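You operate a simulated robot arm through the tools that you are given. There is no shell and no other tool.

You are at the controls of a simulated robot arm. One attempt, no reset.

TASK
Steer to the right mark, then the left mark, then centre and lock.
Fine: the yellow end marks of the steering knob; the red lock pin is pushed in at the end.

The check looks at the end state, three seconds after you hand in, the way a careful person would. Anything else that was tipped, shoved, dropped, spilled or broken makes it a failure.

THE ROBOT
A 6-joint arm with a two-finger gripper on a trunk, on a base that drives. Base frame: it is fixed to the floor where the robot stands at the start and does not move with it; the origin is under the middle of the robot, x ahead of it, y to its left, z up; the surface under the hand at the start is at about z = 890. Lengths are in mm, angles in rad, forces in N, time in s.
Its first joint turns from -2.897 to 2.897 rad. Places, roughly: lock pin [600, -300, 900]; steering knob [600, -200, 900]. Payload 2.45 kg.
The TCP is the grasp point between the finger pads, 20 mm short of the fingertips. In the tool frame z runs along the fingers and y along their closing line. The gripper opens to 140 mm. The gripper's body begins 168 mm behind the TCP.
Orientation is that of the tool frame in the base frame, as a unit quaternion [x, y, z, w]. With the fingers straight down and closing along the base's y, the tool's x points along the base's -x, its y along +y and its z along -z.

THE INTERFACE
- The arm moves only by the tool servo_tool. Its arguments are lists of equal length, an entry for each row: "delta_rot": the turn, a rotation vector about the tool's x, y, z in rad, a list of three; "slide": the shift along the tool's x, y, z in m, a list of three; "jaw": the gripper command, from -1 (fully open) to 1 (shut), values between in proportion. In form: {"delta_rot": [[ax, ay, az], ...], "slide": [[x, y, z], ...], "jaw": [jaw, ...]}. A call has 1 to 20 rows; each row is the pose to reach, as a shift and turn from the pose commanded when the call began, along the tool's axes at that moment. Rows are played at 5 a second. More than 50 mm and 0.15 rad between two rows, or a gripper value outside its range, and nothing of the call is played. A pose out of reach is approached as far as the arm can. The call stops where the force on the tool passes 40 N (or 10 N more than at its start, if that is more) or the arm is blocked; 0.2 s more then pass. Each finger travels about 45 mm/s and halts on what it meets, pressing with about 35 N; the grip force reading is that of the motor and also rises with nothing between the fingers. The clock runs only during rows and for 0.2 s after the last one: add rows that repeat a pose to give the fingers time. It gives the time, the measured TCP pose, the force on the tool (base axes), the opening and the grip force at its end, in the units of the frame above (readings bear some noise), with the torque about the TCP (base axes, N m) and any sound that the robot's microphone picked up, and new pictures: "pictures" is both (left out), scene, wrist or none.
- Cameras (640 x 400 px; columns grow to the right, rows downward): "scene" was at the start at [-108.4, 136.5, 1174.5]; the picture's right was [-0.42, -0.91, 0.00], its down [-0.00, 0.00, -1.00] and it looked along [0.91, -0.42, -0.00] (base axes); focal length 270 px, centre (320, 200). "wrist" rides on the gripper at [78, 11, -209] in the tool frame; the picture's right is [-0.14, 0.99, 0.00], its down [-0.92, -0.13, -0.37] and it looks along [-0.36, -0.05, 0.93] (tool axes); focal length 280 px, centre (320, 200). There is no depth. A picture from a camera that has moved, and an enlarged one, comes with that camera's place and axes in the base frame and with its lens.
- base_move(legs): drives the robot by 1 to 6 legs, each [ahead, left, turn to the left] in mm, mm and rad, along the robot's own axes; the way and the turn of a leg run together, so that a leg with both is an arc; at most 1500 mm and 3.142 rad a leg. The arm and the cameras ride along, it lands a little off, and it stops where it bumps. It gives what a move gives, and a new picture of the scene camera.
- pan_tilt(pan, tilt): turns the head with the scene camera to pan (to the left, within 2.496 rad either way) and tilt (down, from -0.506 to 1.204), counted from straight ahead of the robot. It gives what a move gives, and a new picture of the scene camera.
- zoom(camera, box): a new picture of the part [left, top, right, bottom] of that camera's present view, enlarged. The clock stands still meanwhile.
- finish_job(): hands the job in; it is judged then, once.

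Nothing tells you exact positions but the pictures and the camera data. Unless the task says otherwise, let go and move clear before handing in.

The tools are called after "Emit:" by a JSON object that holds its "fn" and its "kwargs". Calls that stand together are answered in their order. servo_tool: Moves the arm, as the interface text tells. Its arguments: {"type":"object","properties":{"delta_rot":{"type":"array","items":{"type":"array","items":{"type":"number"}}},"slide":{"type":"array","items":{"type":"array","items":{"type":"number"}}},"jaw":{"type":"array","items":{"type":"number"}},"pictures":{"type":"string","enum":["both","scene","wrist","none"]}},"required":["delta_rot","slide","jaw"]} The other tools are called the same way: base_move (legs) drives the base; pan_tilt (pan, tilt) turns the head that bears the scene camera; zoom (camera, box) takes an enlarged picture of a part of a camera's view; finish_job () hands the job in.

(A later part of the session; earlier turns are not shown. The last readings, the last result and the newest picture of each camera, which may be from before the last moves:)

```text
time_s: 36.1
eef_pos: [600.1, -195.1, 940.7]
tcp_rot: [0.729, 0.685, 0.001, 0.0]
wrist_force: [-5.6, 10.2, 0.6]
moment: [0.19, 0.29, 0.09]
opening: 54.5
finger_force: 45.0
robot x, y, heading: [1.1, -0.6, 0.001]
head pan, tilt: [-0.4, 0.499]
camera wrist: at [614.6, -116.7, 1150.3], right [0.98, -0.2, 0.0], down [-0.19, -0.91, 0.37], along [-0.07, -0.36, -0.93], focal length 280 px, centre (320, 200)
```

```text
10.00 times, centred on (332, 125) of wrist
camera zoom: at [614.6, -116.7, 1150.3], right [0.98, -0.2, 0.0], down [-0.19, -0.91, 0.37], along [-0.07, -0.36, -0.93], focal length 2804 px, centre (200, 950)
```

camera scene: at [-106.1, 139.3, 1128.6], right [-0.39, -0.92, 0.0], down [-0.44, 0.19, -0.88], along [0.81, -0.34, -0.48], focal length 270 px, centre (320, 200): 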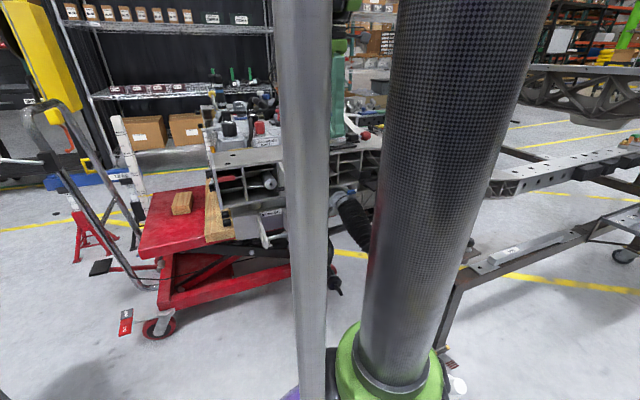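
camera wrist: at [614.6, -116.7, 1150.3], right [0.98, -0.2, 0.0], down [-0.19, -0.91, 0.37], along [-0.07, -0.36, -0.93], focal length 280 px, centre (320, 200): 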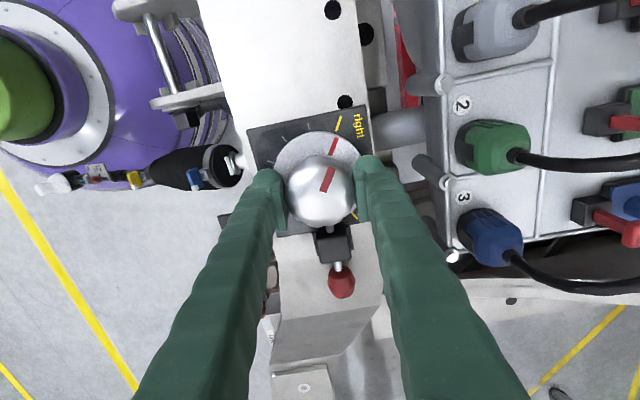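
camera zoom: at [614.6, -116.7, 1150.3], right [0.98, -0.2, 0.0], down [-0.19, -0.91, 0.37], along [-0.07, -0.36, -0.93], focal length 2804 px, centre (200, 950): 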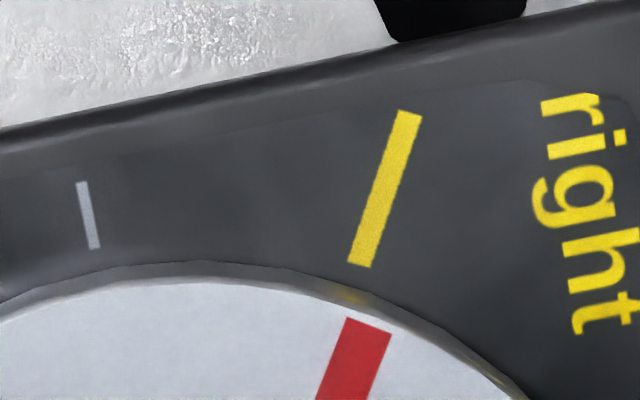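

The pointer now lies on the right yellow mark, about 1° past its centre line. Next I'll turn counter-clockwise toward the left mark in stages, with the same centre compensation.

Emit:
{"fn": "servo_tool", "kwargs": {"delta_rot": [[0, 0, 0], [0, 0, -0.03], [0, 0, -0.08], [0, 0, -0.13], [0, 0, -0.18], [0, 0, -0.23], [0, 0, -0.28], [0, 0, -0.33], [0, 0, -0.38], [0, 0, -0.43], [0, 0, -0.48], [0, 0, -0.5]], "slide": [[0.0001, -6e-05, 0], [0.0001, -1e-05, 0], [0.00011, 7e-05, 0], [0.00011, 0.00016, 0], [0.00013, 0.00024, 0], [0.00014, 0.00032, 0], [0.00017, 0.0004, 0], [0.00019, 0.00048, 0], [0.00022, 0.00056, 0], [0.00025, 0.00064, 0], [0.00029, 0.00071, 0], [0.00031, 0.00074, 0]], "jaw": [0.5, 0.5, 0.5, 0.5, 0.5, 0.5, 0.5, 0.5, 0.5, 0.5, 0.5, 0.5], "pictures": "wrist"}}

```text
time_s: 38.7
eef_pos: [600.0, -195.6, 941.4]
tcp_rot: [0.537, 0.843, -0.001, 0.001]
wrist_force: [-4.3, -3.3, 2.7]
moment: [0.23, 0.28, -0.01]
opening: 54.5
finger_force: 45.2
robot x, y, heading: [-1.4, -0.3, 0.001]
head pan, tilt: [-0.4, 0.499]
camera wrist: at [576.3, -118.5, 1150.2], right [0.96, 0.3, 0.0], down [0.27, -0.89, 0.37], along [0.11, -0.35, -0.93], focal length 280 px, centre (320, 200)
```

wrist: 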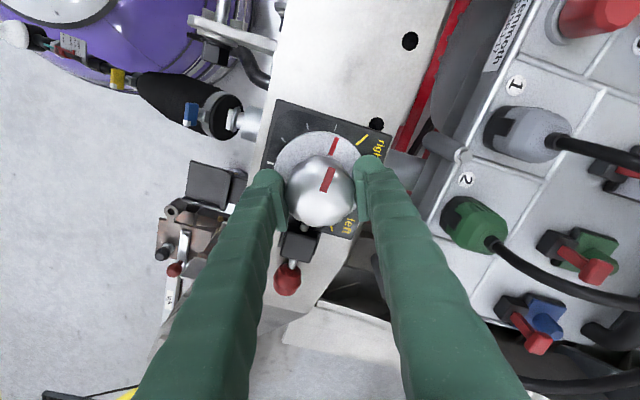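

The force is tiny. I'll continue with a one-radian stage.

Emit:
{"fn": "servo_tool", "kwargs": {"delta_rot": [[0, 0, -0.05], [0, 0, -0.1], [0, 0, -0.15], [0, 0, -0.2], [0, 0, -0.25], [0, 0, -0.3], [0, 0, -0.35], [0, 0, -0.4], [0, 0, -0.45], [0, 0, -0.5], [0, 0, -0.55], [0, 0, -0.6], [0, 0, -0.65], [0, 0, -0.7], [0, 0, -0.75], [0, 0, -0.8], [0, 0, -0.85], [0, 0, -0.9], [0, 0, -0.95], [0, 0, -1.0]], "slide": [[0, 8e-05, 0], [1e-05, 0.00017, 0], [2e-05, 0.00025, 0], [3e-05, 0.00033, 0], [5e-05, 0.00041, 0], [8e-05, 0.00049, 0], [0.0001, 0.00057, 0], [0.00013, 0.00065, 0], [0.00017, 0.00073, 0], [0.0002, 0.0008, 0], [0.00025, 0.00087, 0], [0.00029, 0.00094, 0], [0.00034, 0.00101, 0], [0.00039, 0.00108, 0], [0.00045, 0.00114, 0], [0.00051, 0.0012, 0], [0.00057, 0.00126, 0], [0.00063, 0.00131, 0], [0.0007, 0.00136, 0], [0.00077, 0.00141, 0]], "jaw": [0.5, 0.5, 0.5, 0.5, 0.5, 0.5, 0.5, 0.5, 0.5, 0.5, 0.5, 0.5, 0.5, 0.5, 0.5, 0.5, 0.5, 0.5, 0.5, 0.5], "pictures": "wrist"}}

```text
time_s: 42.9
eef_pos: [601.5, -194.8, 941.1]
tcp_rot: [0.066, 0.998, 0.0, 0.001]
wrist_force: [-7.8, 9.8, -16.3]
moment: [0.11, 0.0, -0.09]
opening: 54.5
finger_force: 45.3
robot x, y, heading: [0.4, 1.7, 0.002]
head pan, tilt: [-0.4, 0.499]
camera wrist: at [524.7, -171.8, 1150.4], right [0.27, 0.96, 0.0], down [0.9, -0.25, 0.37], along [0.36, -0.1, -0.93], focal length 280 px, centre (320, 200)
```

wrist: 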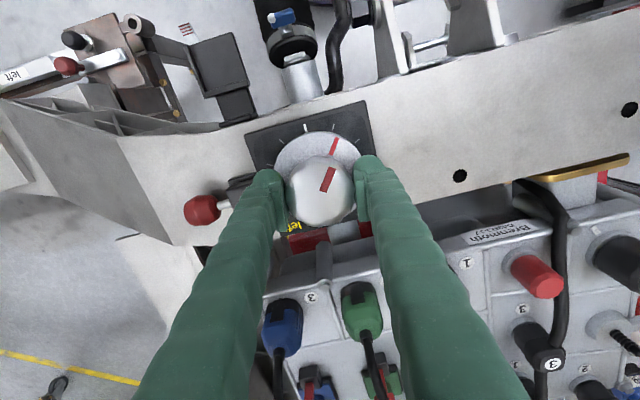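

The pointer is near −35° on its way to left and the forces are acceptable. I'll apply a small unload correction and continue.

Emit:
{"fn": "servo_tool", "kwargs": {"delta_rot": [[0, 0, -0.05], [0, 0, -0.1], [0, 0, -0.15], [0, 0, -0.2], [0, 0, -0.25], [0, 0, -0.3], [0, 0, -0.35], [0, 0, -0.4], [0, 0, -0.45], [0, 0, -0.5], [0, 0, -0.55], [0, 0, -0.6], [0, 0, -0.65], [0, 0, -0.7], [0, 0, -0.75], [0, 0, -0.8], [0, 0, -0.85], [0, 0, -0.9], [0, 0, -0.95], [0, 0, -1.0]], "slide": [[9e-05, 0.00017, 0.00014], [0.0001, 0.00026, 0.00014], [0.00011, 0.00034, 0.00014], [0.00012, 0.00042, 0.00014], [0.00014, 0.0005, 0.00014], [0.00017, 0.00058, 0.00014], [0.00019, 0.00066, 0.00014], [0.00022, 0.00074, 0.00014], [0.00026, 0.00082, 0.00014], [0.00029, 0.00089, 0.00014], [0.00034, 0.00096, 0.00014], [0.00038, 0.00103, 0.00014], [0.00043, 0.0011, 0.00014], [0.00048, 0.00117, 0.00014], [0.00054, 0.00123, 0.00014], [0.0006, 0.00129, 0.00014], [0.00066, 0.00135, 0.00014], [0.00072, 0.0014, 0.00014], [0.00079, 0.00145, 0.00014], [0.00086, 0.0015, 0.00014]], "jaw": [0.5, 0.5, 0.5, 0.5, 0.5, 0.5, 0.5, 0.5, 0.5, 0.5, 0.5, 0.5, 0.5, 0.5, 0.5, 0.5, 0.5, 0.5, 0.5, 0.5], "pictures": "wrist"}}

```text
time_s: 47.1
eef_pos: [600.0, -194.1, 939.7]
tcp_rot: [-0.421, 0.907, -0.001, 0.001]
wrist_force: [-4.0, 3.8, -12.1]
moment: [0.24, 0.17, -0.12]
opening: 54.6
finger_force: 44.9
robot x, y, heading: [1.1, -2.2, 0.002]
head pan, tilt: [-0.4, 0.499]
camera wrist: at [541.4, -243.9, 1150.5], right [-0.67, 0.75, 0.0], down [0.69, 0.62, 0.37], along [0.28, 0.25, -0.93], focal length 280 px, centre (320, 200)
```

wrist: 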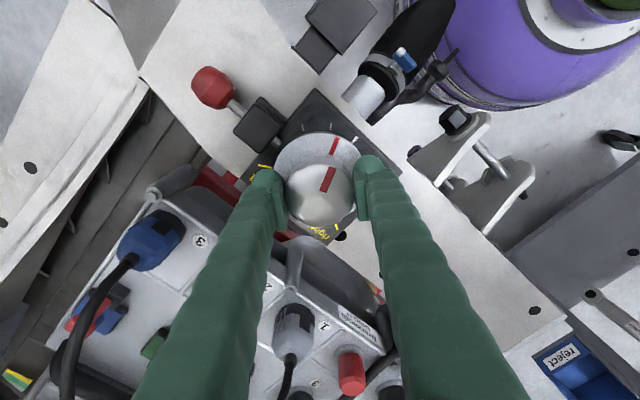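

The pointer is at about +22°, with about 99° left to the left mark. Next stage.

Emit:
{"fn": "servo_tool", "kwargs": {"delta_rot": [[0, 0, -0.05], [0, 0, -0.1], [0, 0, -0.15], [0, 0, -0.2], [0, 0, -0.25], [0, 0, -0.3], [0, 0, -0.35], [0, 0, -0.4], [0, 0, -0.45], [0, 0, -0.5], [0, 0, -0.55], [0, 0, -0.6], [0, 0, -0.65], [0, 0, -0.7], [0, 0, -0.75], [0, 0, -0.8], [0, 0, -0.85], [0, 0, -0.9], [0, 0, -0.95], [0, 0, -1.0]], "slide": [[0, 8e-05, 0.0001], [1e-05, 0.00017, 0.0001], [2e-05, 0.00025, 0.0001], [3e-05, 0.00033, 0.0001], [5e-05, 0.00041, 0.0001], [8e-05, 0.00049, 0.0001], [0.0001, 0.00057, 0.0001], [0.00013, 0.00065, 0.0001], [0.00017, 0.00073, 0.0001], [0.0002, 0.0008, 0.0001], [0.00025, 0.00087, 0.0001], [0.00029, 0.00094, 0.0001], [0.00034, 0.00101, 0.0001], [0.00039, 0.00108, 0.0001], [0.00045, 0.00114, 0.0001], [0.00051, 0.0012, 0.0001], [0.00057, 0.00126, 0.0001], [0.00063, 0.00131, 0.0001], [0.0007, 0.00136, 0.0001], [0.00077, 0.00141, 0.0001]], "jaw": [0.5, 0.5, 0.5, 0.5, 0.5, 0.5, 0.5, 0.5, 0.5, 0.5, 0.5, 0.5, 0.5, 0.5, 0.5, 0.5, 0.5, 0.5, 0.5, 0.5], "pictures": "wrist"}}

```text
time_s: 51.3
eef_pos: [598.8, -192.3, 940.2]
tcp_rot: [0.804, -0.594, 0.002, -0.001]
wrist_force: [10.7, -9.2, 14.1]
moment: [0.01, -0.04, -0.13]
opening: 54.3
finger_force: 44.9
robot x, y, heading: [2.8, 1.1, -0.001]
head pan, tilt: [-0.4, 0.499]
camera wrist: at [611.0, -268.8, 1150.5], right [-0.99, -0.16, 0.0], down [-0.15, 0.92, 0.37], along [-0.06, 0.36, -0.93], focal length 280 px, centre (320, 200)
```

wrist: 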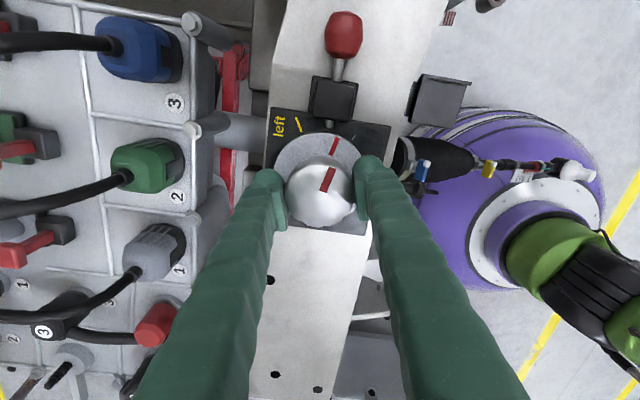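

The pointer is at about +79°, so about 41° remains. I'll correct the small load and turn just short of that, then look.

Emit:
{"fn": "servo_tool", "kwargs": {"delta_rot": [[0, 0, -0.05], [0, 0, -0.1], [0, 0, -0.15], [0, 0, -0.2], [0, 0, -0.25], [0, 0, -0.3], [0, 0, -0.35], [0, 0, -0.4], [0, 0, -0.45], [0, 0, -0.5], [0, 0, -0.55], [0, 0, -0.6], [0, 0, -0.65], [0, 0, -0.68]], "slide": [[0.00011, 1e-05, -0.00014], [0.00012, 0.0001, -0.00014], [0.00013, 0.00018, -0.00014], [0.00014, 0.00026, -0.00014], [0.00016, 0.00034, -0.00014], [0.00019, 0.00042, -0.00014], [0.00021, 0.0005, -0.00014], [0.00024, 0.00058, -0.00014], [0.00028, 0.00066, -0.00014], [0.00031, 0.00073, -0.00014], [0.00036, 0.0008, -0.00014], [0.0004, 0.00087, -0.00014], [0.00045, 0.00094, -0.00014], [0.00048, 0.00098, -0.00014]], "jaw": [0.5, 0.5, 0.5, 0.5, 0.5, 0.5, 0.5, 0.5, 0.5, 0.5, 0.5, 0.5, 0.5, 0.5], "pictures": "wrist"}}

Emit:
{"fn": "zoom", "kwargs": {"camera": "wrist", "box": [256, 95, 384, 175]}}

```text
time_s: 54.3
eef_pos: [599.0, -193.0, 941.2]
tcp_rot: [0.956, -0.292, 0.0, 0.0]
wrist_force: [-0.2, -0.1, -3.6]
moment: [-0.09, -0.21, -0.12]
opening: 54.4
finger_force: 45.4
robot x, y, heading: [-3.4, -2.2, 0.002]
head pan, tilt: [-0.4, 0.499]
camera wrist: at [656.4, -244.3, 1150.5], right [-0.67, -0.74, 0.0], down [-0.69, 0.62, 0.37], along [-0.27, 0.25, -0.93], focal length 280 px, centre (320, 200)
```

wrist: 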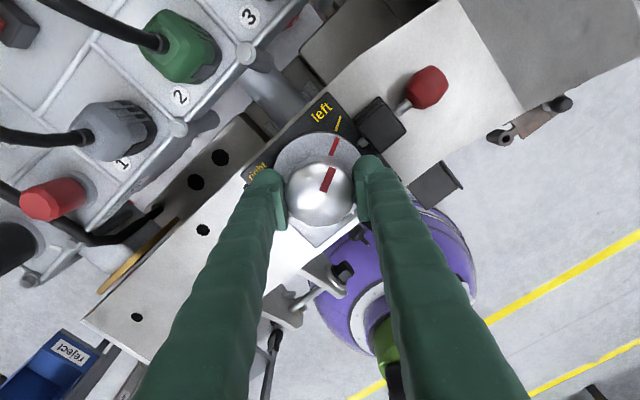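

```text
5.00 times, centred on (320, 135) of wrist
camera zoom: at [656.4, -244.3, 1150.5], right [-0.67, -0.74, 0.0], down [-0.69, 0.62, 0.37], along [-0.27, 0.25, -0.93], focal length 1402 px, centre (320, 525)
```

zoom: 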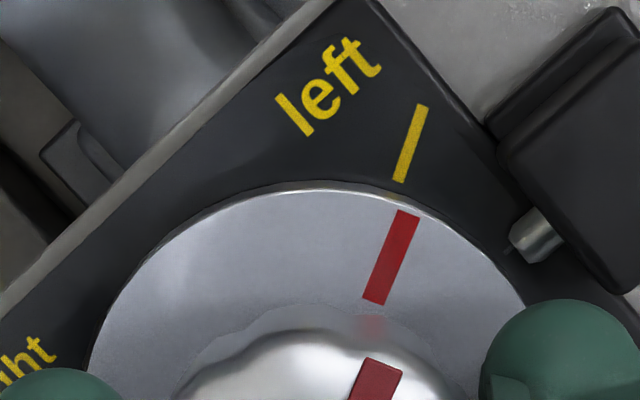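

No slip so far, and the pointer is still about 2–3° short of the left yellow mark. I'll add the last 0.06 rad.

Emit:
{"fn": "servo_tool", "kwargs": {"delta_rot": [[0, 0, -0.02], [0, 0, -0.04], [0, 0, -0.06], [0, 0, -0.06], [0, 0, -0.06]], "slide": [[0, 3e-05, 0], [0, 7e-05, 0], [0, 0.0001, 0], [0, 0.0001, 0], [0, 0.0001, 0]], "jaw": [0.5, 0.5, 0.5, 0.5, 0.5], "pictures": "wrist"}}

Emit:
{"fn": "zoom", "kwargs": {"camera": "wrist", "box": [256, 95, 384, 175]}}

```text
time_s: 55.5
eef_pos: [598.5, -194.1, 941.4]
tcp_rot: [0.965, -0.264, 0.001, 0.0]
wrist_force: [-3.7, -3.4, -11.3]
moment: [-0.09, 0.01, 0.06]
opening: 54.6
finger_force: 45.5
robot x, y, heading: [0.7, -1.7, 0.001]
head pan, tilt: [-0.4, 0.499]
camera wrist: at [659.4, -240.8, 1150.5], right [-0.62, -0.78, 0.0], down [-0.73, 0.58, 0.37], along [-0.29, 0.23, -0.93], focal length 280 px, centre (320, 200)
```

wrist: 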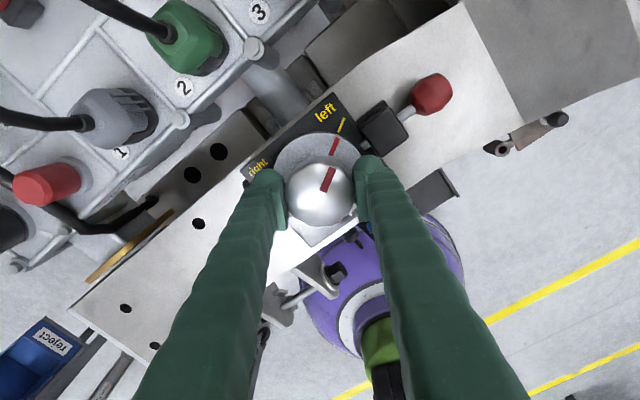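

```text
5.00 times, centred on (320, 135) of wrist
camera zoom: at [659.4, -240.8, 1150.5], right [-0.62, -0.78, 0.0], down [-0.73, 0.58, 0.37], along [-0.29, 0.23, -0.93], focal length 1402 px, centre (320, 525)
```

zoom: 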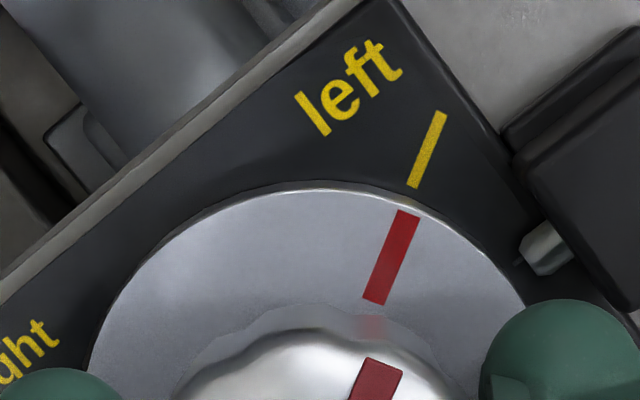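

The pointer is now on the left yellow mark, and the measured turn between the marks is 243°, consistent with having reached both. Now I'll turn back clockwise to centre in stages.

Emit:
{"fn": "servo_tool", "kwargs": {"delta_rot": [[0, 0, 0.05], [0, 0, 0.1], [0, 0, 0.15], [0, 0, 0.2], [0, 0, 0.25], [0, 0, 0.3], [0, 0, 0.35], [0, 0, 0.4], [0, 0, 0.45], [0, 0, 0.5], [0, 0, 0.55], [0, 0, 0.6], [0, 0, 0.65], [0, 0, 0.7], [0, 0, 0.75], [0, 0, 0.8], [0, 0, 0.85], [0, 0, 0.9], [0, 0, 0.95], [0, 0, 1.0]], "slide": [[0, -8e-05, 0.0001], [1e-05, -0.00017, 0.0001], [2e-05, -0.00025, 0.0001], [3e-05, -0.00033, 0.0001], [5e-05, -0.00041, 0.0001], [8e-05, -0.00049, 0.0001], [0.0001, -0.00057, 0.0001], [0.00013, -0.00065, 0.0001], [0.00017, -0.00073, 0.0001], [0.0002, -0.0008, 0.0001], [0.00025, -0.00087, 0.0001], [0.00029, -0.00094, 0.0001], [0.00034, -0.00101, 0.0001], [0.00039, -0.00108, 0.0001], [0.00045, -0.00114, 0.0001], [0.00051, -0.0012, 0.0001], [0.00057, -0.00126, 0.0001], [0.00063, -0.00131, 0.0001], [0.0007, -0.00136, 0.0001], [0.00077, -0.00141, 0.0001]], "jaw": [0.5, 0.5, 0.5, 0.5, 0.5, 0.5, 0.5, 0.5, 0.5, 0.5, 0.5, 0.5, 0.5, 0.5, 0.5, 0.5, 0.5, 0.5, 0.5, 0.5], "pictures": "wrist"}}

```text
time_s: 59.7
eef_pos: [600.1, -193.6, 941.5]
tcp_rot: [0.719, -0.695, 0.001, -0.001]
wrist_force: [9.9, -4.4, 4.5]
moment: [-0.01, 0.08, 0.19]
opening: 54.3
finger_force: 45.7
robot x, y, heading: [-3.2, -0.2, 0.001]
head pan, tilt: [-0.4, 0.499]
camera wrist: at [590.8, -269.3, 1150.5], right [-0.99, 0.1, 0.0], down [0.09, 0.93, 0.37], along [0.04, 0.37, -0.93], focal length 280 px, centre (320, 200)
```

wrist: 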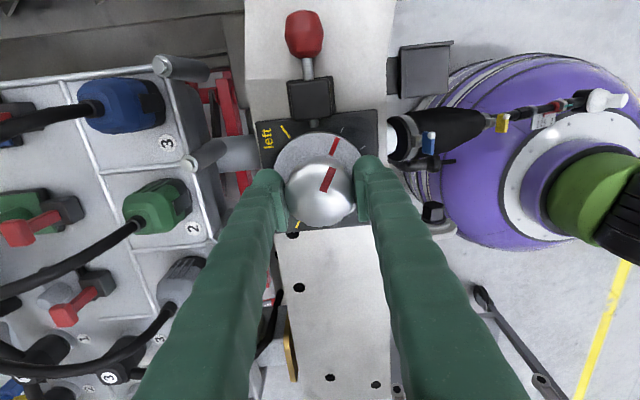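

Emit:
{"fn": "servo_tool", "kwargs": {"delta_rot": [[0, 0, 0.05], [0, 0, 0.1], [0, 0, 0.15], [0, 0, 0.2], [0, 0, 0.25], [0, 0, 0.3], [0, 0, 0.35], [0, 0, 0.4], [0, 0, 0.45], [0, 0, 0.5], [0, 0, 0.55], [0, 0, 0.6], [0, 0, 0.65], [0, 0, 0.7], [0, 0, 0.75], [0, 0, 0.8], [0, 0, 0.85], [0, 0, 0.9], [0, 0, 0.95], [0, 0, 1.0]], "slide": [[4e-05, -0.00018, 0], [5e-05, -0.00027, 0], [6e-05, -0.00035, 0], [7e-05, -0.00043, 0], [9e-05, -0.00051, 0], [0.00012, -0.00059, 0], [0.00014, -0.00067, 0], [0.00017, -0.00075, 0], [0.00021, -0.00083, 0], [0.00024, -0.0009, 0], [0.00029, -0.00097, 0], [0.00033, -0.00104, 0], [0.00038, -0.00111, 0], [0.00043, -0.00118, 0], [0.00049, -0.00124, 0], [0.00055, -0.0013, 0], [0.00061, -0.00136, 0], [0.00067, -0.00141, 0], [0.00074, -0.00146, 0], [0.00081, -0.00151, 0]], "jaw": [0.5, 0.5, 0.5, 0.5, 0.5, 0.5, 0.5, 0.5, 0.5, 0.5, 0.5, 0.5, 0.5, 0.5, 0.5, 0.5, 0.5, 0.5, 0.5, 0.5], "pictures": "wrist"}}

Emit:
{"fn": "zoom", "kwargs": {"camera": "wrist", "box": [256, 95, 384, 175]}}

```text
time_s: 63.9
eef_pos: [600.5, -193.4, 941.4]
tcp_rot: [-0.299, 0.954, 0.0, 0.001]
wrist_force: [-3.5, -4.0, 8.8]
moment: [0.01, 0.36, 0.13]
opening: 54.8
finger_force: 45.6
robot x, y, heading: [-1.9, -1.2, -0.001]
head pan, tilt: [-0.4, 0.499]
camera wrist: at [530.0, -227.1, 1150.3], right [-0.45, 0.89, 0.0], down [0.83, 0.42, 0.37], along [0.33, 0.17, -0.93], focal length 280 px, centre (320, 200)
```

wrist: 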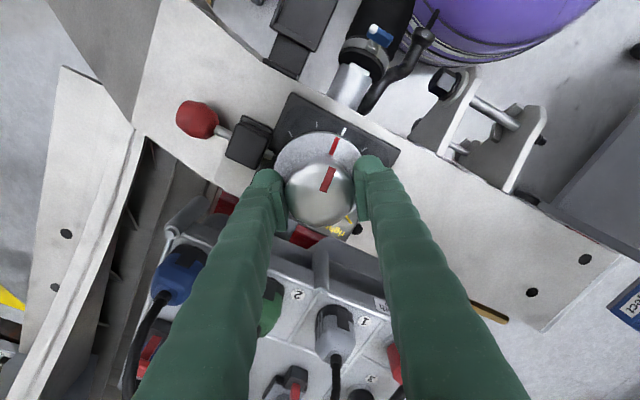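

```text
5.00 times, centred on (320, 135) of wrist
camera zoom: at [530.0, -227.1, 1150.3], right [-0.45, 0.89, 0.0], down [0.83, 0.42, 0.37], along [0.33, 0.17, -0.93], focal length 1402 px, centre (320, 525)
```

zoom: 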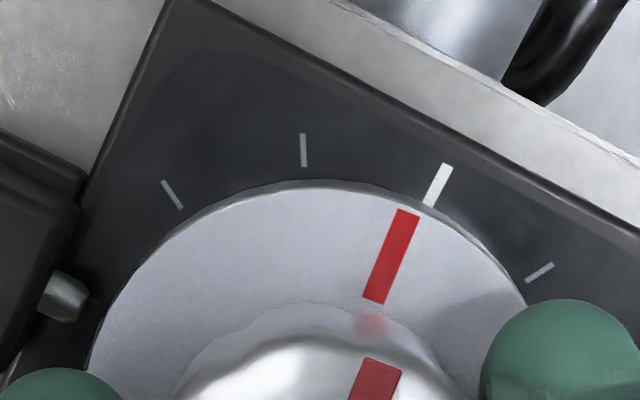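

The white centre mark sits at 34.8° in the tool frame and the pointer at about 28.1°, so about 6.7° remains. I'll turn that amount and compare again.

Emit:
{"fn": "servo_tool", "kwargs": {"delta_rot": [[0, 0, 0.03], [0, 0, 0.06], [0, 0, 0.09], [0, 0, 0.11], [0, 0, 0.117], [0, 0, 0.117], [0, 0, 0.117]], "slide": [[0, -5e-05, -0.0001], [0, -0.0001, -0.0001], [1e-05, -0.00013, -0.0001], [1e-05, -0.00016, -0.0001], [1e-05, -0.00017, -0.0001], [1e-05, -0.00017, -0.0001], [1e-05, -0.00017, -0.0001]], "jaw": [0.5, 0.5, 0.5, 0.5, 0.5, 0.5, 0.5], "pictures": "wrist"}}

Emit:
{"fn": "zoom", "kwargs": {"camera": "wrist", "box": [256, 95, 384, 175]}}

```text
time_s: 65.5
eef_pos: [600.7, -193.9, 941.1]
tcp_rot: [-0.243, 0.97, -0.001, 0.002]
wrist_force: [4.5, -5.6, -9.4]
moment: [0.07, -0.22, -0.01]
opening: 54.5
finger_force: 45.0
robot x, y, heading: [2.6, -1.4, -0.001]
head pan, tilt: [-0.4, 0.499]
camera wrist: at [526.6, -218.9, 1150.3], right [-0.34, 0.94, 0.0], down [0.87, 0.32, 0.37], along [0.35, 0.13, -0.93], focal length 280 px, centre (320, 200)
```

wrist: 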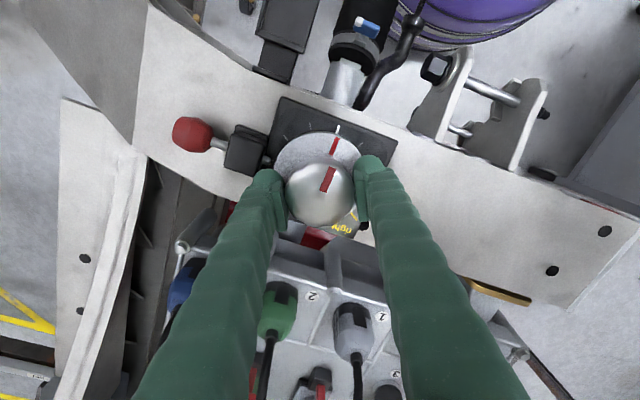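

```text
5.00 times, centred on (320, 135) of wrist
camera zoom: at [526.6, -218.9, 1150.3], right [-0.34, 0.94, 0.0], down [0.87, 0.32, 0.37], along [0.35, 0.13, -0.93], focal length 1402 px, centre (320, 525)
```

zoom: 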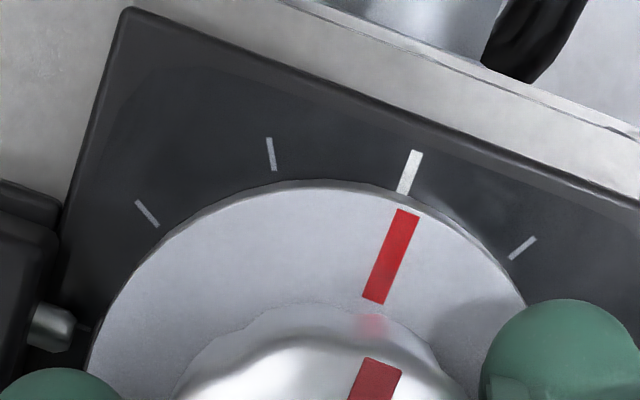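

The white mark is now at 28.0° in the tool frame, matching the pointer. I'll open just enough to free the cap, because the lock block is near one finger, then lift straight up.

Emit:
{"fn": "servo_tool", "kwargs": {"delta_rot": [[0, 0, 0], [0, 0, 0], [0, 0, 0], [0, 0, 0], [0, 0, 0], [0, 0, 0], [0, 0, 0], [0, 0, 0], [0, 0, 0]], "slide": [[0, 0, 0], [0, 0, 0], [0, 0, 0], [0, 0, -0.003], [0, 0, -0.01], [0, 0, -0.02], [0, 0, -0.035], [0, 0, -0.05], [0, 0, -0.065]], "jaw": [0.157, 0.15, 0.15, 0.15, 0.15, 0.15, 0.1, 0.0, -0.1], "pictures": "wrist"}}

```text
time_s: 67.5
eef_pos: [601.1, -193.7, 1005.1]
tcp_rot: [-0.243, 0.97, -0.001, 0.001]
wrist_force: [0.1, 0.0, -0.2]
moment: [-0.03, -0.01, 0.0]
opening: 77.3
finger_force: 0.1
robot x, y, heading: [2.8, -0.6, 0.004]
head pan, tilt: [-0.4, 0.499]
camera wrist: at [527.0, -218.0, 1214.9], right [-0.34, 0.94, 0.0], down [0.87, 0.32, 0.37], along [0.35, 0.13, -0.93], focal length 280 px, centre (320, 200)
```

wrist: 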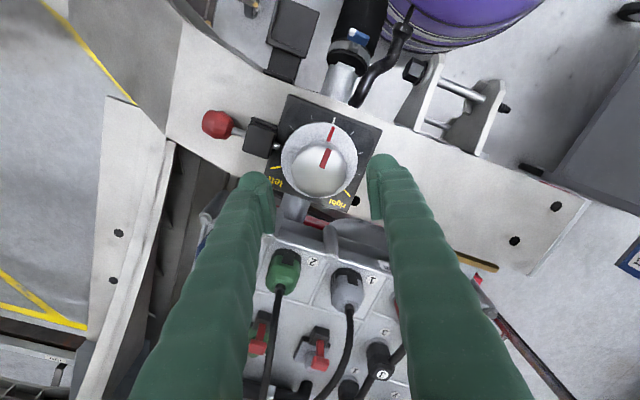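

Released cleanly. I'll swing the wrist about 20° so the camera looks straight along the centre mark and parallax drops out of the pointer check.

Emit:
{"fn": "servo_tool", "kwargs": {"delta_rot": [[0, 0, 0.1], [0, 0, 0.2], [0, 0, 0.3], [0, 0, 0.35], [0, 0, 0.35]], "slide": [[0, 0, 0], [0, 0, 0], [0, 0, 0], [0, 0, 0], [0, 0, 0]], "jaw": [-0.1, -0.1, -0.1, -0.1, -0.1], "pictures": "wrist"}}

Emit:
{"fn": "zoom", "kwargs": {"camera": "wrist", "box": [256, 105, 384, 185]}}

Emit:
{"fn": "zoom", "kwargs": {"camera": "wrist", "box": [160, 80, 416, 240]}}

```text
time_s: 68.7
eef_pos: [600.3, -192.5, 1005.8]
tcp_rot: [-0.07, 0.998, 0.0, 0.001]
wrist_force: [-0.2, 0.2, 0.2]
moment: [0.02, 0.01, 0.01]
opening: 77.0
finger_force: 0.0
robot x, y, heading: [-3.6, -0.5, -0.002]
head pan, tilt: [-0.4, 0.499]
camera wrist: at [521.5, -191.0, 1215.2], right [0.0, 1.0, 0.0], down [0.93, 0.0, 0.37], along [0.37, 0.0, -0.93], focal length 280 px, centre (320, 200)
```

wrist: 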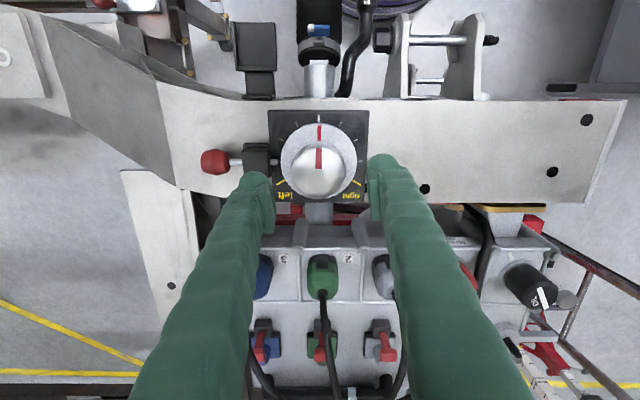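

```text
5.00 times, centred on (320, 145) of wrist
camera zoom: at [521.5, -191.0, 1215.2], right [0.0, 1.0, 0.0], down [0.93, 0.0, 0.37], along [0.37, 0.0, -0.93], focal length 1402 px, centre (320, 475)
```

zoom: 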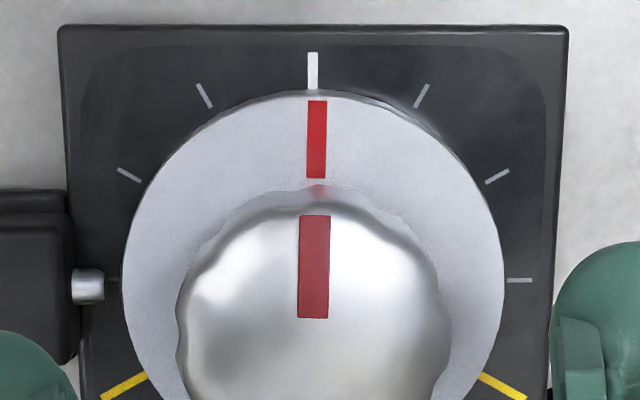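

```text
2.50 times, centred on (288, 160) of wrist
camera zoom: at [521.5, -191.0, 1215.2], right [0.0, 1.0, 0.0], down [0.93, 0.0, 0.37], along [0.37, 0.0, -0.93], focal length 701 px, centre (400, 300)
```

zoom: 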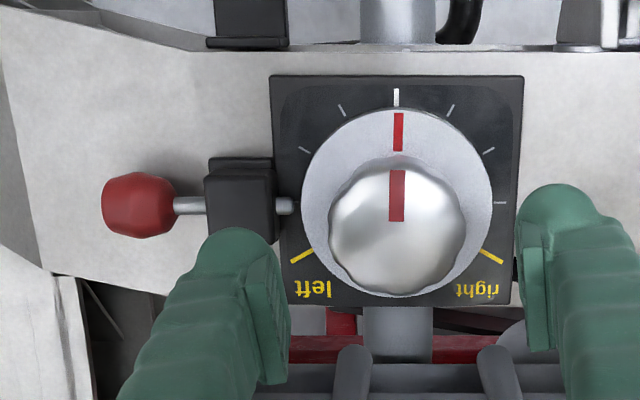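

Looking straight along the centre mark, the pointer is about 1.5° to the "right" side of it. I'll regrip with the fingers along x, clear of the lock block, and trim it before locking.

Emit:
{"fn": "servo_tool", "kwargs": {"delta_rot": [[0, 0, -0.14], [0, 0, -0.28], [0, 0, -0.42], [0, 0, -0.56], [0, 0, -0.7], [0, 0, -0.84], [0, 0, -0.98], [0, 0, -1.12], [0, 0, -1.26], [0, 0, -1.4], [0, 0, -1.43], [0, 0, -1.43]], "slide": [[0, 0, 0], [0, 0, 0], [0, 0, 0], [0, 0, 0], [0, 0, 0], [0, 0, 0], [0, 0, 0], [0, 0, 0], [0, 0, 0], [0, 0, 0], [0, 0, 0], [0, 0, 0]], "jaw": [-0.15, -0.15, -0.15, -0.15, -0.15, -0.15, -0.15, -0.15, -0.15, -0.15, -0.15, -0.15], "pictures": "wrist"}}

Emit:
{"fn": "zoom", "kwargs": {"camera": "wrist", "box": [224, 95, 416, 215]}}

```text
time_s: 71.3
eef_pos: [600.8, -194.1, 1005.8]
tcp_rot: [-0.707, 0.707, 0.0, 0.0]
wrist_force: [0.2, 0.7, -0.5]
moment: [0.02, 0.01, 0.0]
opening: 80.6
finger_force: 0.0
robot x, y, heading: [-1.0, 1.5, -0.006]
head pan, tilt: [-0.4, 0.499]
camera wrist: at [589.8, -269.7, 1215.3], right [-0.99, 0.14, 0.0], down [0.13, 0.92, 0.37], along [0.05, 0.36, -0.93], focal length 280 px, centre (320, 200)
```

wrist: 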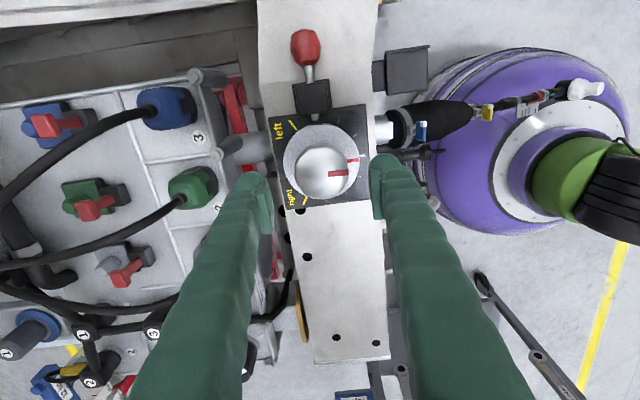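

```text
3.33 times, centred on (320, 155) of wrist
camera zoom: at [589.8, -269.7, 1215.3], right [-0.99, 0.14, 0.0], down [0.13, 0.92, 0.37], along [0.05, 0.36, -0.93], focal length 935 px, centre (320, 350)
```

zoom: 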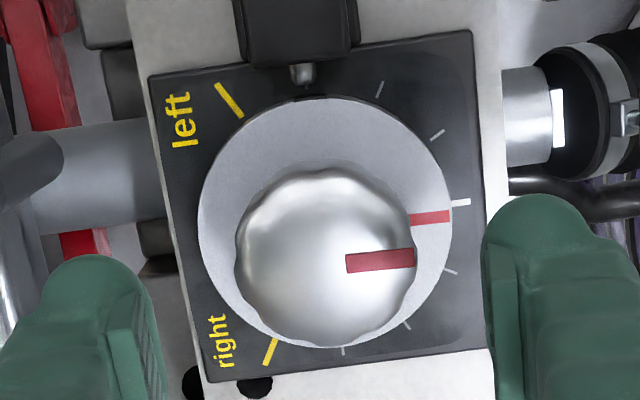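

Emit:
{"fn": "zoom", "kwargs": {"camera": "wrist", "box": [288, 100, 352, 140]}}

```text
10.00 times, centred on (320, 120) of wrist
camera zoom: at [589.8, -269.7, 1215.3], right [-0.99, 0.14, 0.0], down [0.13, 0.92, 0.37], along [0.05, 0.36, -0.93], focal length 2804 px, centre (320, 1000)
```

zoom: 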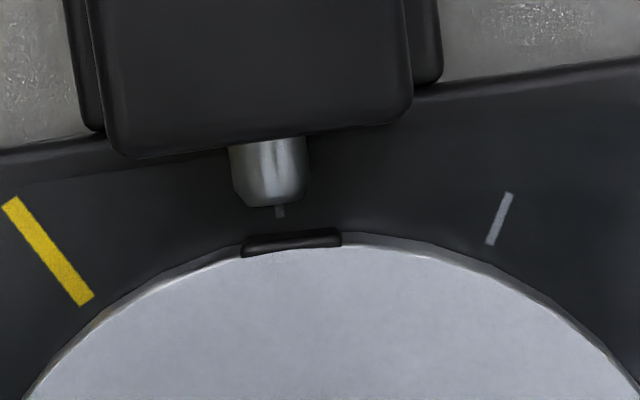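

A socket on the flange rim is almost lined up with the lock pin, but about 1.5–2° too far clockwise. I'll descend and regrip to trim that out.

Emit:
{"fn": "servo_tool", "kwargs": {"delta_rot": [[0, 0, 0], [0, 0, 0], [0, 0, 0], [0, 0, 0], [0, 0, 0], [0, 0, 0], [0, 0, 0], [0, 0, 0], [0, 0, 0], [0, 0, 0], [0, 0, 0], [0, 0, 0], [0, 0, 0]], "slide": [[0, 0, 0.012], [0, 0, 0.024], [0, 0, 0.036], [0, 0, 0.046], [0, 0, 0.054], [0, 0, 0.06], [0, 0, 0.0645], [0, 0, 0.0645], [0, 0, 0.0645], [0, 0, 0.0645], [0, 0, 0.0645], [0, 0, 0.0645], [0, 0, 0.0645]], "jaw": [-0.15, -0.15, -0.15, -0.15, -0.15, -0.15, -0.15, -0.05, 0.05, 0.12, 0.18, 0.3, 0.4], "pictures": "wrist"}}

Emit:
{"fn": "zoom", "kwargs": {"camera": "wrist", "box": [256, 95, 384, 175]}}

```text
time_s: 74.1
eef_pos: [600.0, -193.4, 941.0]
tcp_rot: [-0.706, 0.708, -0.002, 0.001]
wrist_force: [-17.4, 1.6, -6.4]
moment: [-0.06, 0.11, -0.04]
opening: 54.6
finger_force: 25.7
robot x, y, heading: [1.9, -2.7, 0.006]
head pan, tilt: [-0.4, 0.499]
camera wrist: at [588.4, -269.7, 1151.6], right [-0.99, 0.14, 0.0], down [0.13, 0.92, 0.37], along [0.05, 0.36, -0.93], focal length 280 px, centre (320, 200)
```

wrist: 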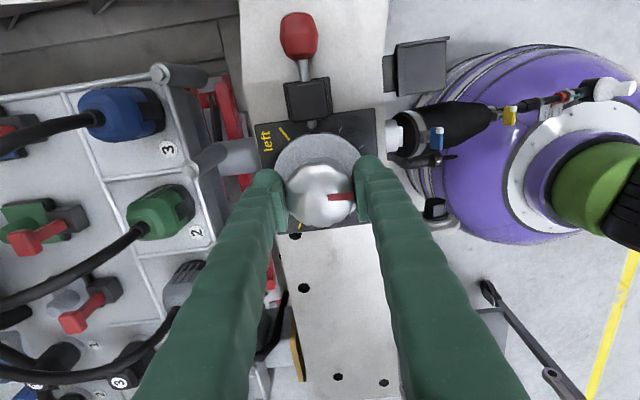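

```text
5.00 times, centred on (320, 135) of wrist
camera zoom: at [588.4, -269.7, 1151.6], right [-0.99, 0.14, 0.0], down [0.13, 0.92, 0.37], along [0.05, 0.36, -0.93], focal length 1402 px, centre (320, 525)
```

zoom: 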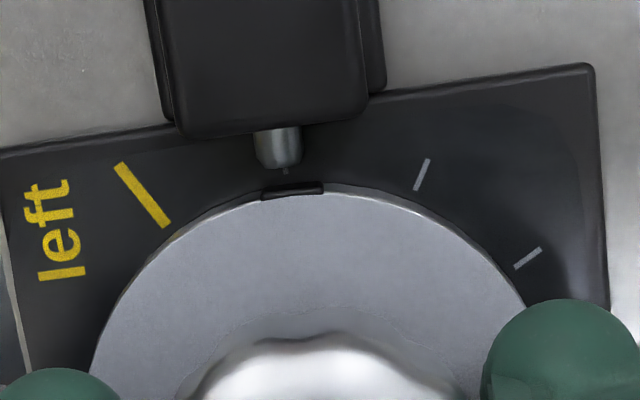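

The grip holds and the socket is about 1.7° clockwise of the pin. I'll turn counter-clockwise by 0.03 rad and remove the side load.

Emit:
{"fn": "servo_tool", "kwargs": {"delta_rot": [[0, 0, 0], [0, 0, -0.01], [0, 0, -0.02], [0, 0, -0.03], [0, 0, -0.03]], "slide": [[0, 0.00015, 0], [0, 0.00015, 0], [0, 0.00016, 0], [0, 0.00016, 0], [0, 0.00016, 0]], "jaw": [0.45, 0.45, 0.45, 0.45, 0.45], "pictures": "wrist"}}

Emit:
{"fn": "zoom", "kwargs": {"camera": "wrist", "box": [256, 95, 384, 175]}}

```text
time_s: 75.3
eef_pos: [600.8, -193.5, 940.8]
tcp_rot: [0.718, -0.696, 0.002, 0.0]
wrist_force: [-24.7, 0.7, 7.7]
moment: [0.07, 0.24, -0.11]
opening: 54.4
finger_force: 44.6
robot x, y, heading: [-1.5, 1.0, 0.002]
head pan, tilt: [-0.4, 0.499]
camera wrist: at [590.4, -270.0, 1151.7], right [-0.99, 0.11, 0.0], down [0.1, 0.92, 0.37], along [0.04, 0.37, -0.93], focal length 280 px, centre (320, 200)
```

wrist: 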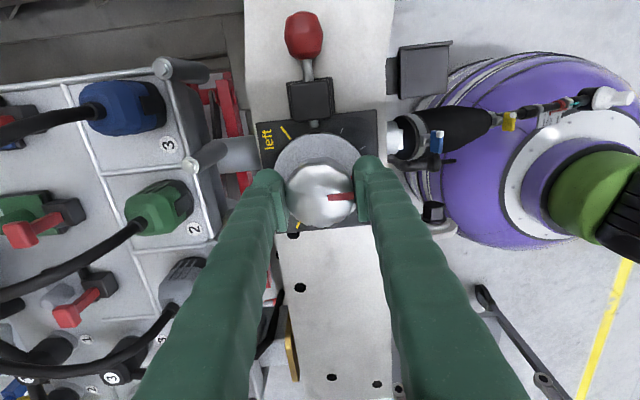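

```text
5.00 times, centred on (320, 135) of wrist
camera zoom: at [590.4, -270.0, 1151.7], right [-0.99, 0.11, 0.0], down [0.1, 0.92, 0.37], along [0.04, 0.37, -0.93], focal length 1402 px, centre (320, 525)
```

zoom: 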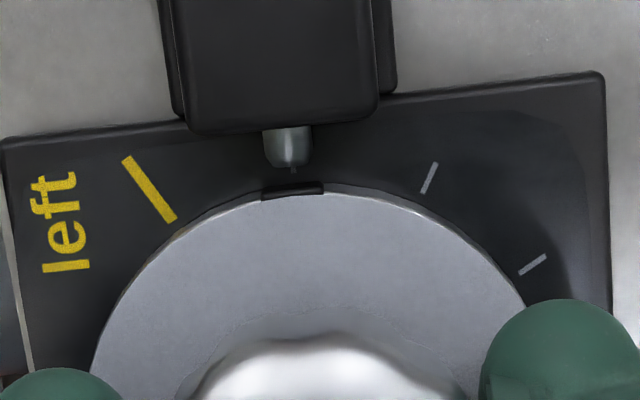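

The socket now lines up with the pin to within a few tenths of a degree. I'll relieve the remaining side load so the release doesn't disturb it.

Emit:
{"fn": "servo_tool", "kwargs": {"delta_rot": [[0, 0, 0], [0, 0, 0], [0, 0, 0]], "slide": [[0, 0.00015, 0], [0, 0.0003, 0], [0, 0.0003, 0]], "jaw": [0.45, 0.45, 0.45], "pictures": "none"}}

```text
time_s: 76.1
eef_pos: [600.5, -192.8, 941.8]
tcp_rot: [0.717, -0.697, 0.002, 0.0]
wrist_force: [-26.6, -0.2, 9.7]
moment: [-0.06, 0.13, -0.07]
opening: 54.3
finger_force: 44.3
robot x, y, heading: [2.6, -2.7, -0.004]
head pan, tilt: [-0.4, 0.499]
```

The load acts along the closing line, so it makes no torque on the knob. I'll open gently, lift, and re-check the alignment.

Emit:
{"fn": "servo_tool", "kwargs": {"delta_rot": [[0, 0, 0], [0, 0, 0], [0, 0, 0], [0, 0, 0], [0, 0, 0], [0, 0, 0], [0, 0, 0], [0, 0, 0], [0, 0, 0], [0, 0, 0]], "slide": [[0, 0, 0], [0, 0, 0], [0, 0, 0], [0, 0, 0], [0, 0, -0.003], [0, 0, -0.01], [0, 0, -0.02], [0, 0, -0.035], [0, 0, -0.05], [0, 0, -0.065]], "jaw": [0.2, 0.15, 0.1, 0.0, -0.05, -0.1, -0.1, -0.1, -0.1, -0.1], "pictures": "wrist"}}

Emit:
{"fn": "zoom", "kwargs": {"camera": "wrist", "box": [288, 100, 352, 140]}}

```text
time_s: 78.3
eef_pos: [600.5, -193.2, 1006.0]
tcp_rot: [0.717, -0.697, 0.002, -0.001]
wrist_force: [0.2, -0.1, 1.1]
moment: [0.01, 0.0, 0.01]
opening: 77.0
finger_force: 0.0
robot x, y, heading: [-0.2, -0.2, -0.001]
head pan, tilt: [-0.4, 0.499]
camera wrist: at [591.6, -269.8, 1215.7], right [-0.99, 0.11, 0.0], down [0.1, 0.92, 0.37], along [0.04, 0.37, -0.93], focal length 280 px, centre (320, 200)
```

wrist: 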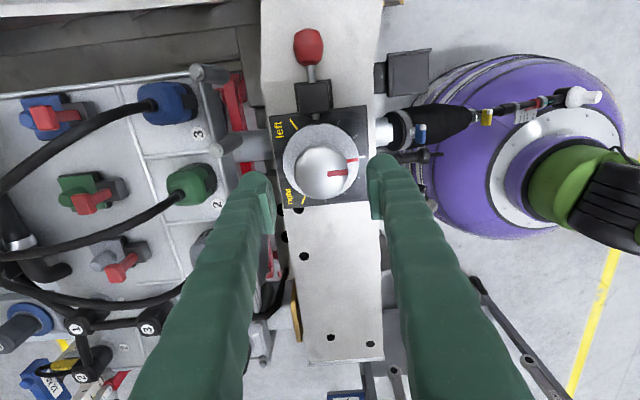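

```text
10.00 times, centred on (320, 120) of wrist
camera zoom: at [591.6, -269.8, 1215.7], right [-0.99, 0.11, 0.0], down [0.1, 0.92, 0.37], along [0.04, 0.37, -0.93], focal length 2804 px, centre (320, 1000)
```

zoom: 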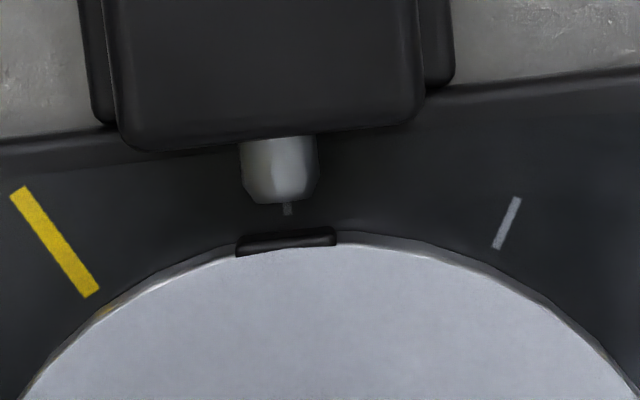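

The socket is lined up within about half a degree. Next I'll close the fingers and move to a point behind the red lock ball (−y side), staying high.

Emit:
{"fn": "servo_tool", "kwargs": {"delta_rot": [[0, 0, 0], [0, 0, 0], [0, 0, 0.01], [0, 0, 0.02], [0, 0, 0.031], [0, 0, 0.031], [0, 0, 0.031], [0, 0, 0.031], [0, 0, 0.031]], "slide": [[0, 0, 0], [0, 0, -0.005], [0.03, 0.001, -0.01], [0.06, 0.002, -0.01], [0.09, 0.003, -0.01], [0.12, 0.0045, -0.01], [0.15, 0.0055, -0.01], [0.1685, 0.0062, -0.01], [0.1685, 0.0062, -0.01]], "jaw": [0.2, 0.5, 0.8, 1, 1, 1, 1, 1, 1]}}

Emit:
{"fn": "zoom", "kwargs": {"camera": "scene", "box": [260, 80, 420, 180]}}

```text
time_s: 80.3
eef_pos: [600.3, -363.0, 1015.8]
tcp_rot: [-0.706, 0.708, -0.001, 0.0]
wrist_force: [0.1, 0.2, 0.7]
moment: [0.01, 0.0, 0.04]
opening: 0.0
finger_force: 29.5
robot x, y, heading: [0.4, -2.2, -0.003]
head pan, tilt: [-0.4, 0.499]
camera scene: at [-105.8, 139.1, 1128.6], right [-0.39, -0.92, 0.0], down [-0.44, 0.19, -0.88], along [0.81, -0.34, -0.48], focal length 270 px, centre (320, 200)
camera wrist: at [588.1, -439.4, 1225.8], right [-0.99, 0.14, 0.0], down [0.13, 0.92, 0.37], along [0.05, 0.36, -0.93], focal length 280 px, centre (320, 200)
```

scene: 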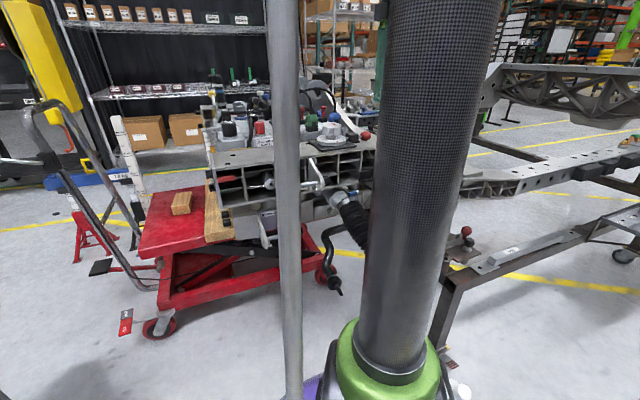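
wrist: 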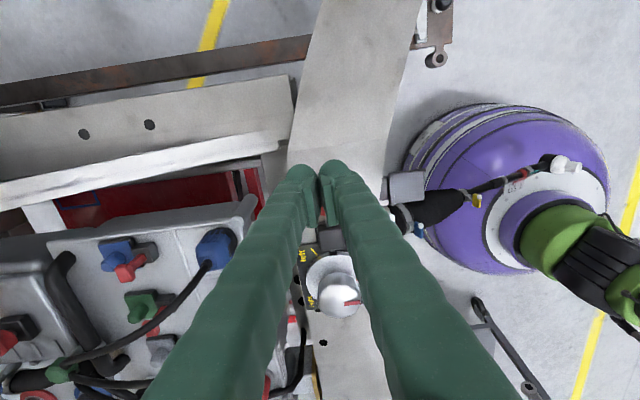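

```text
4.00 times, centred on (340, 130) of scene
camera zoom: at [-105.8, 139.1, 1128.6], right [-0.39, -0.92, 0.0], down [-0.44, 0.19, -0.88], along [0.81, -0.34, -0.48], focal length 1079 px, centre (240, 480)
```

zoom: 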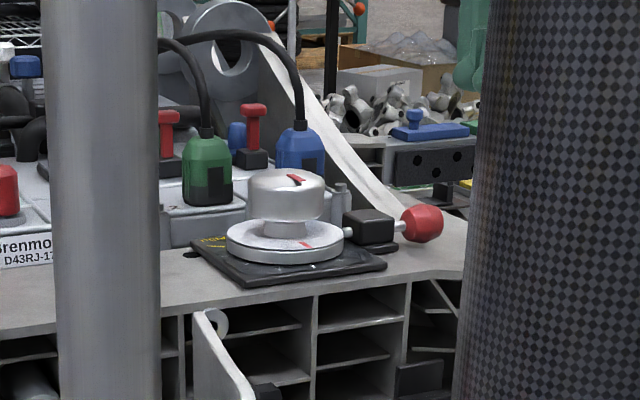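

The scene view now shows the pointer on the white centre mark and the lock pin still out. The closed fingers are high behind the ball, so I'll descend to about z 918, with the tips just above the beam.

Emit:
{"fn": "servo_tool", "kwargs": {"delta_rot": [[0, 0, 0], [0, 0, 0], [0, 0, 0], [0, 0, 0], [0, 0, 0], [0, 0, 0], [0, 0, 0], [0, 0, 0], [0, 0, 0]], "slide": [[0, 0, 0.02], [0, 0, 0.04], [0, 0, 0.055], [0, 0, 0.068], [0, 0, 0.078], [0, 0, 0.086], [0, 0, 0.092], [0, 0, 0.096], [0, 0, 0.098]], "jaw": [1, 1, 1, 1, 1, 1, 1, 1, 1]}}

Emit:
{"fn": "zoom", "kwargs": {"camera": "scene", "box": [300, 90, 428, 170]}}

Emit:
{"fn": "zoom", "kwargs": {"camera": "wrist", "box": [240, 130, 400, 230]}}

```text
time_s: 82.3
eef_pos: [599.2, -362.7, 919.1]
tcp_rot: [-0.706, 0.708, 0.0, 0.0]
wrist_force: [0.8, 1.2, 0.0]
moment: [-0.02, 0.01, -0.03]
opening: 0.0
finger_force: 29.4
robot x, y, heading: [0.5, -1.8, 0.004]
head pan, tilt: [-0.4, 0.499]
camera scene: at [-105.8, 139.1, 1128.6], right [-0.39, -0.92, 0.0], down [-0.44, 0.19, -0.88], along [0.81, -0.34, -0.48], focal length 270 px, centre (320, 200)
camera wrist: at [587.5, -438.7, 1128.9], right [-0.99, 0.14, 0.0], down [0.13, 0.92, 0.37], along [0.05, 0.36, -0.93], focal length 280 px, centre (320, 200)
```

scene: 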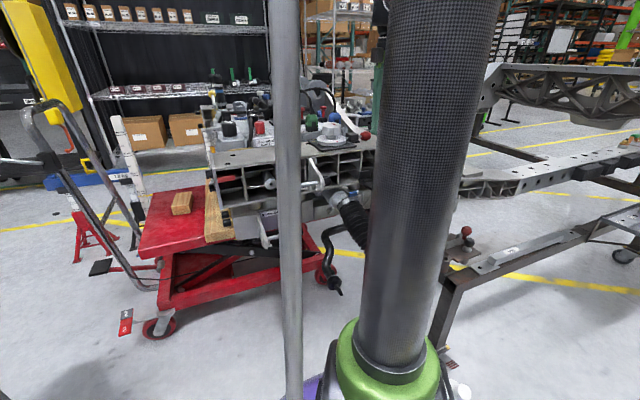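
wrist: 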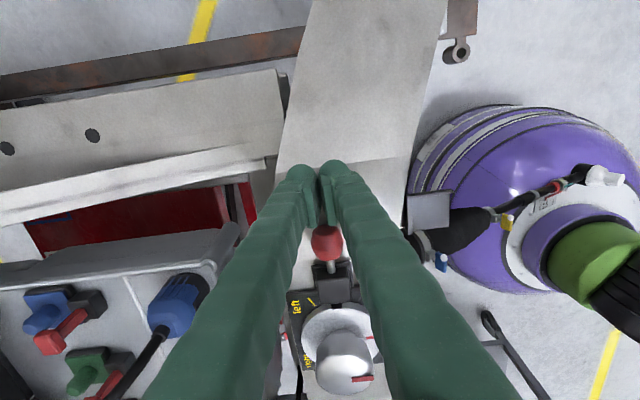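

```text
5.00 times, centred on (364, 130) of scene
camera zoom: at [-105.8, 139.1, 1128.6], right [-0.39, -0.92, 0.0], down [-0.44, 0.19, -0.88], along [0.81, -0.34, -0.48], focal length 1349 px, centre (100, 550)
```

zoom: 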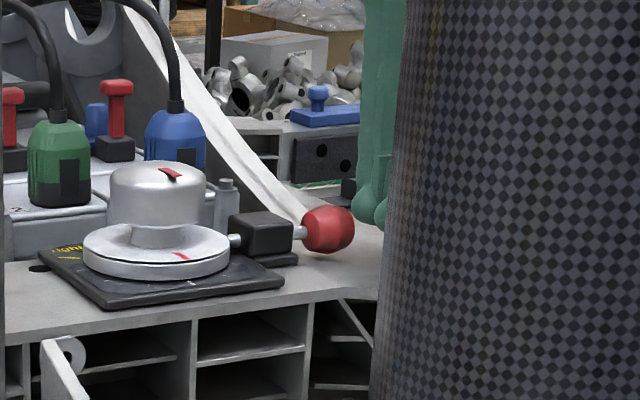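

```text
4.00 times, centred on (320, 180) of wrist
camera zoom: at [587.5, -438.7, 1128.9], right [-0.99, 0.14, 0.0], down [0.13, 0.92, 0.37], along [0.05, 0.36, -0.93], focal length 1122 px, centre (320, 280)
```

zoom: 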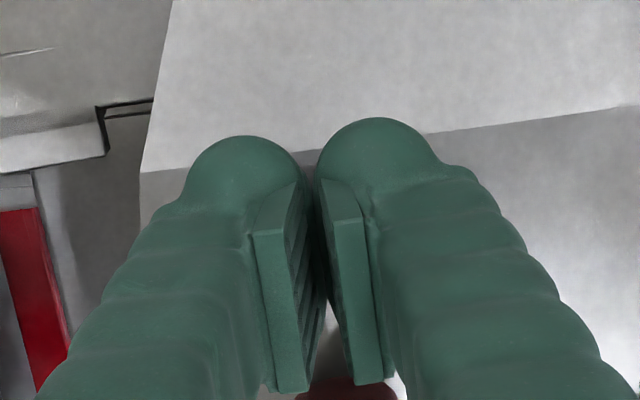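

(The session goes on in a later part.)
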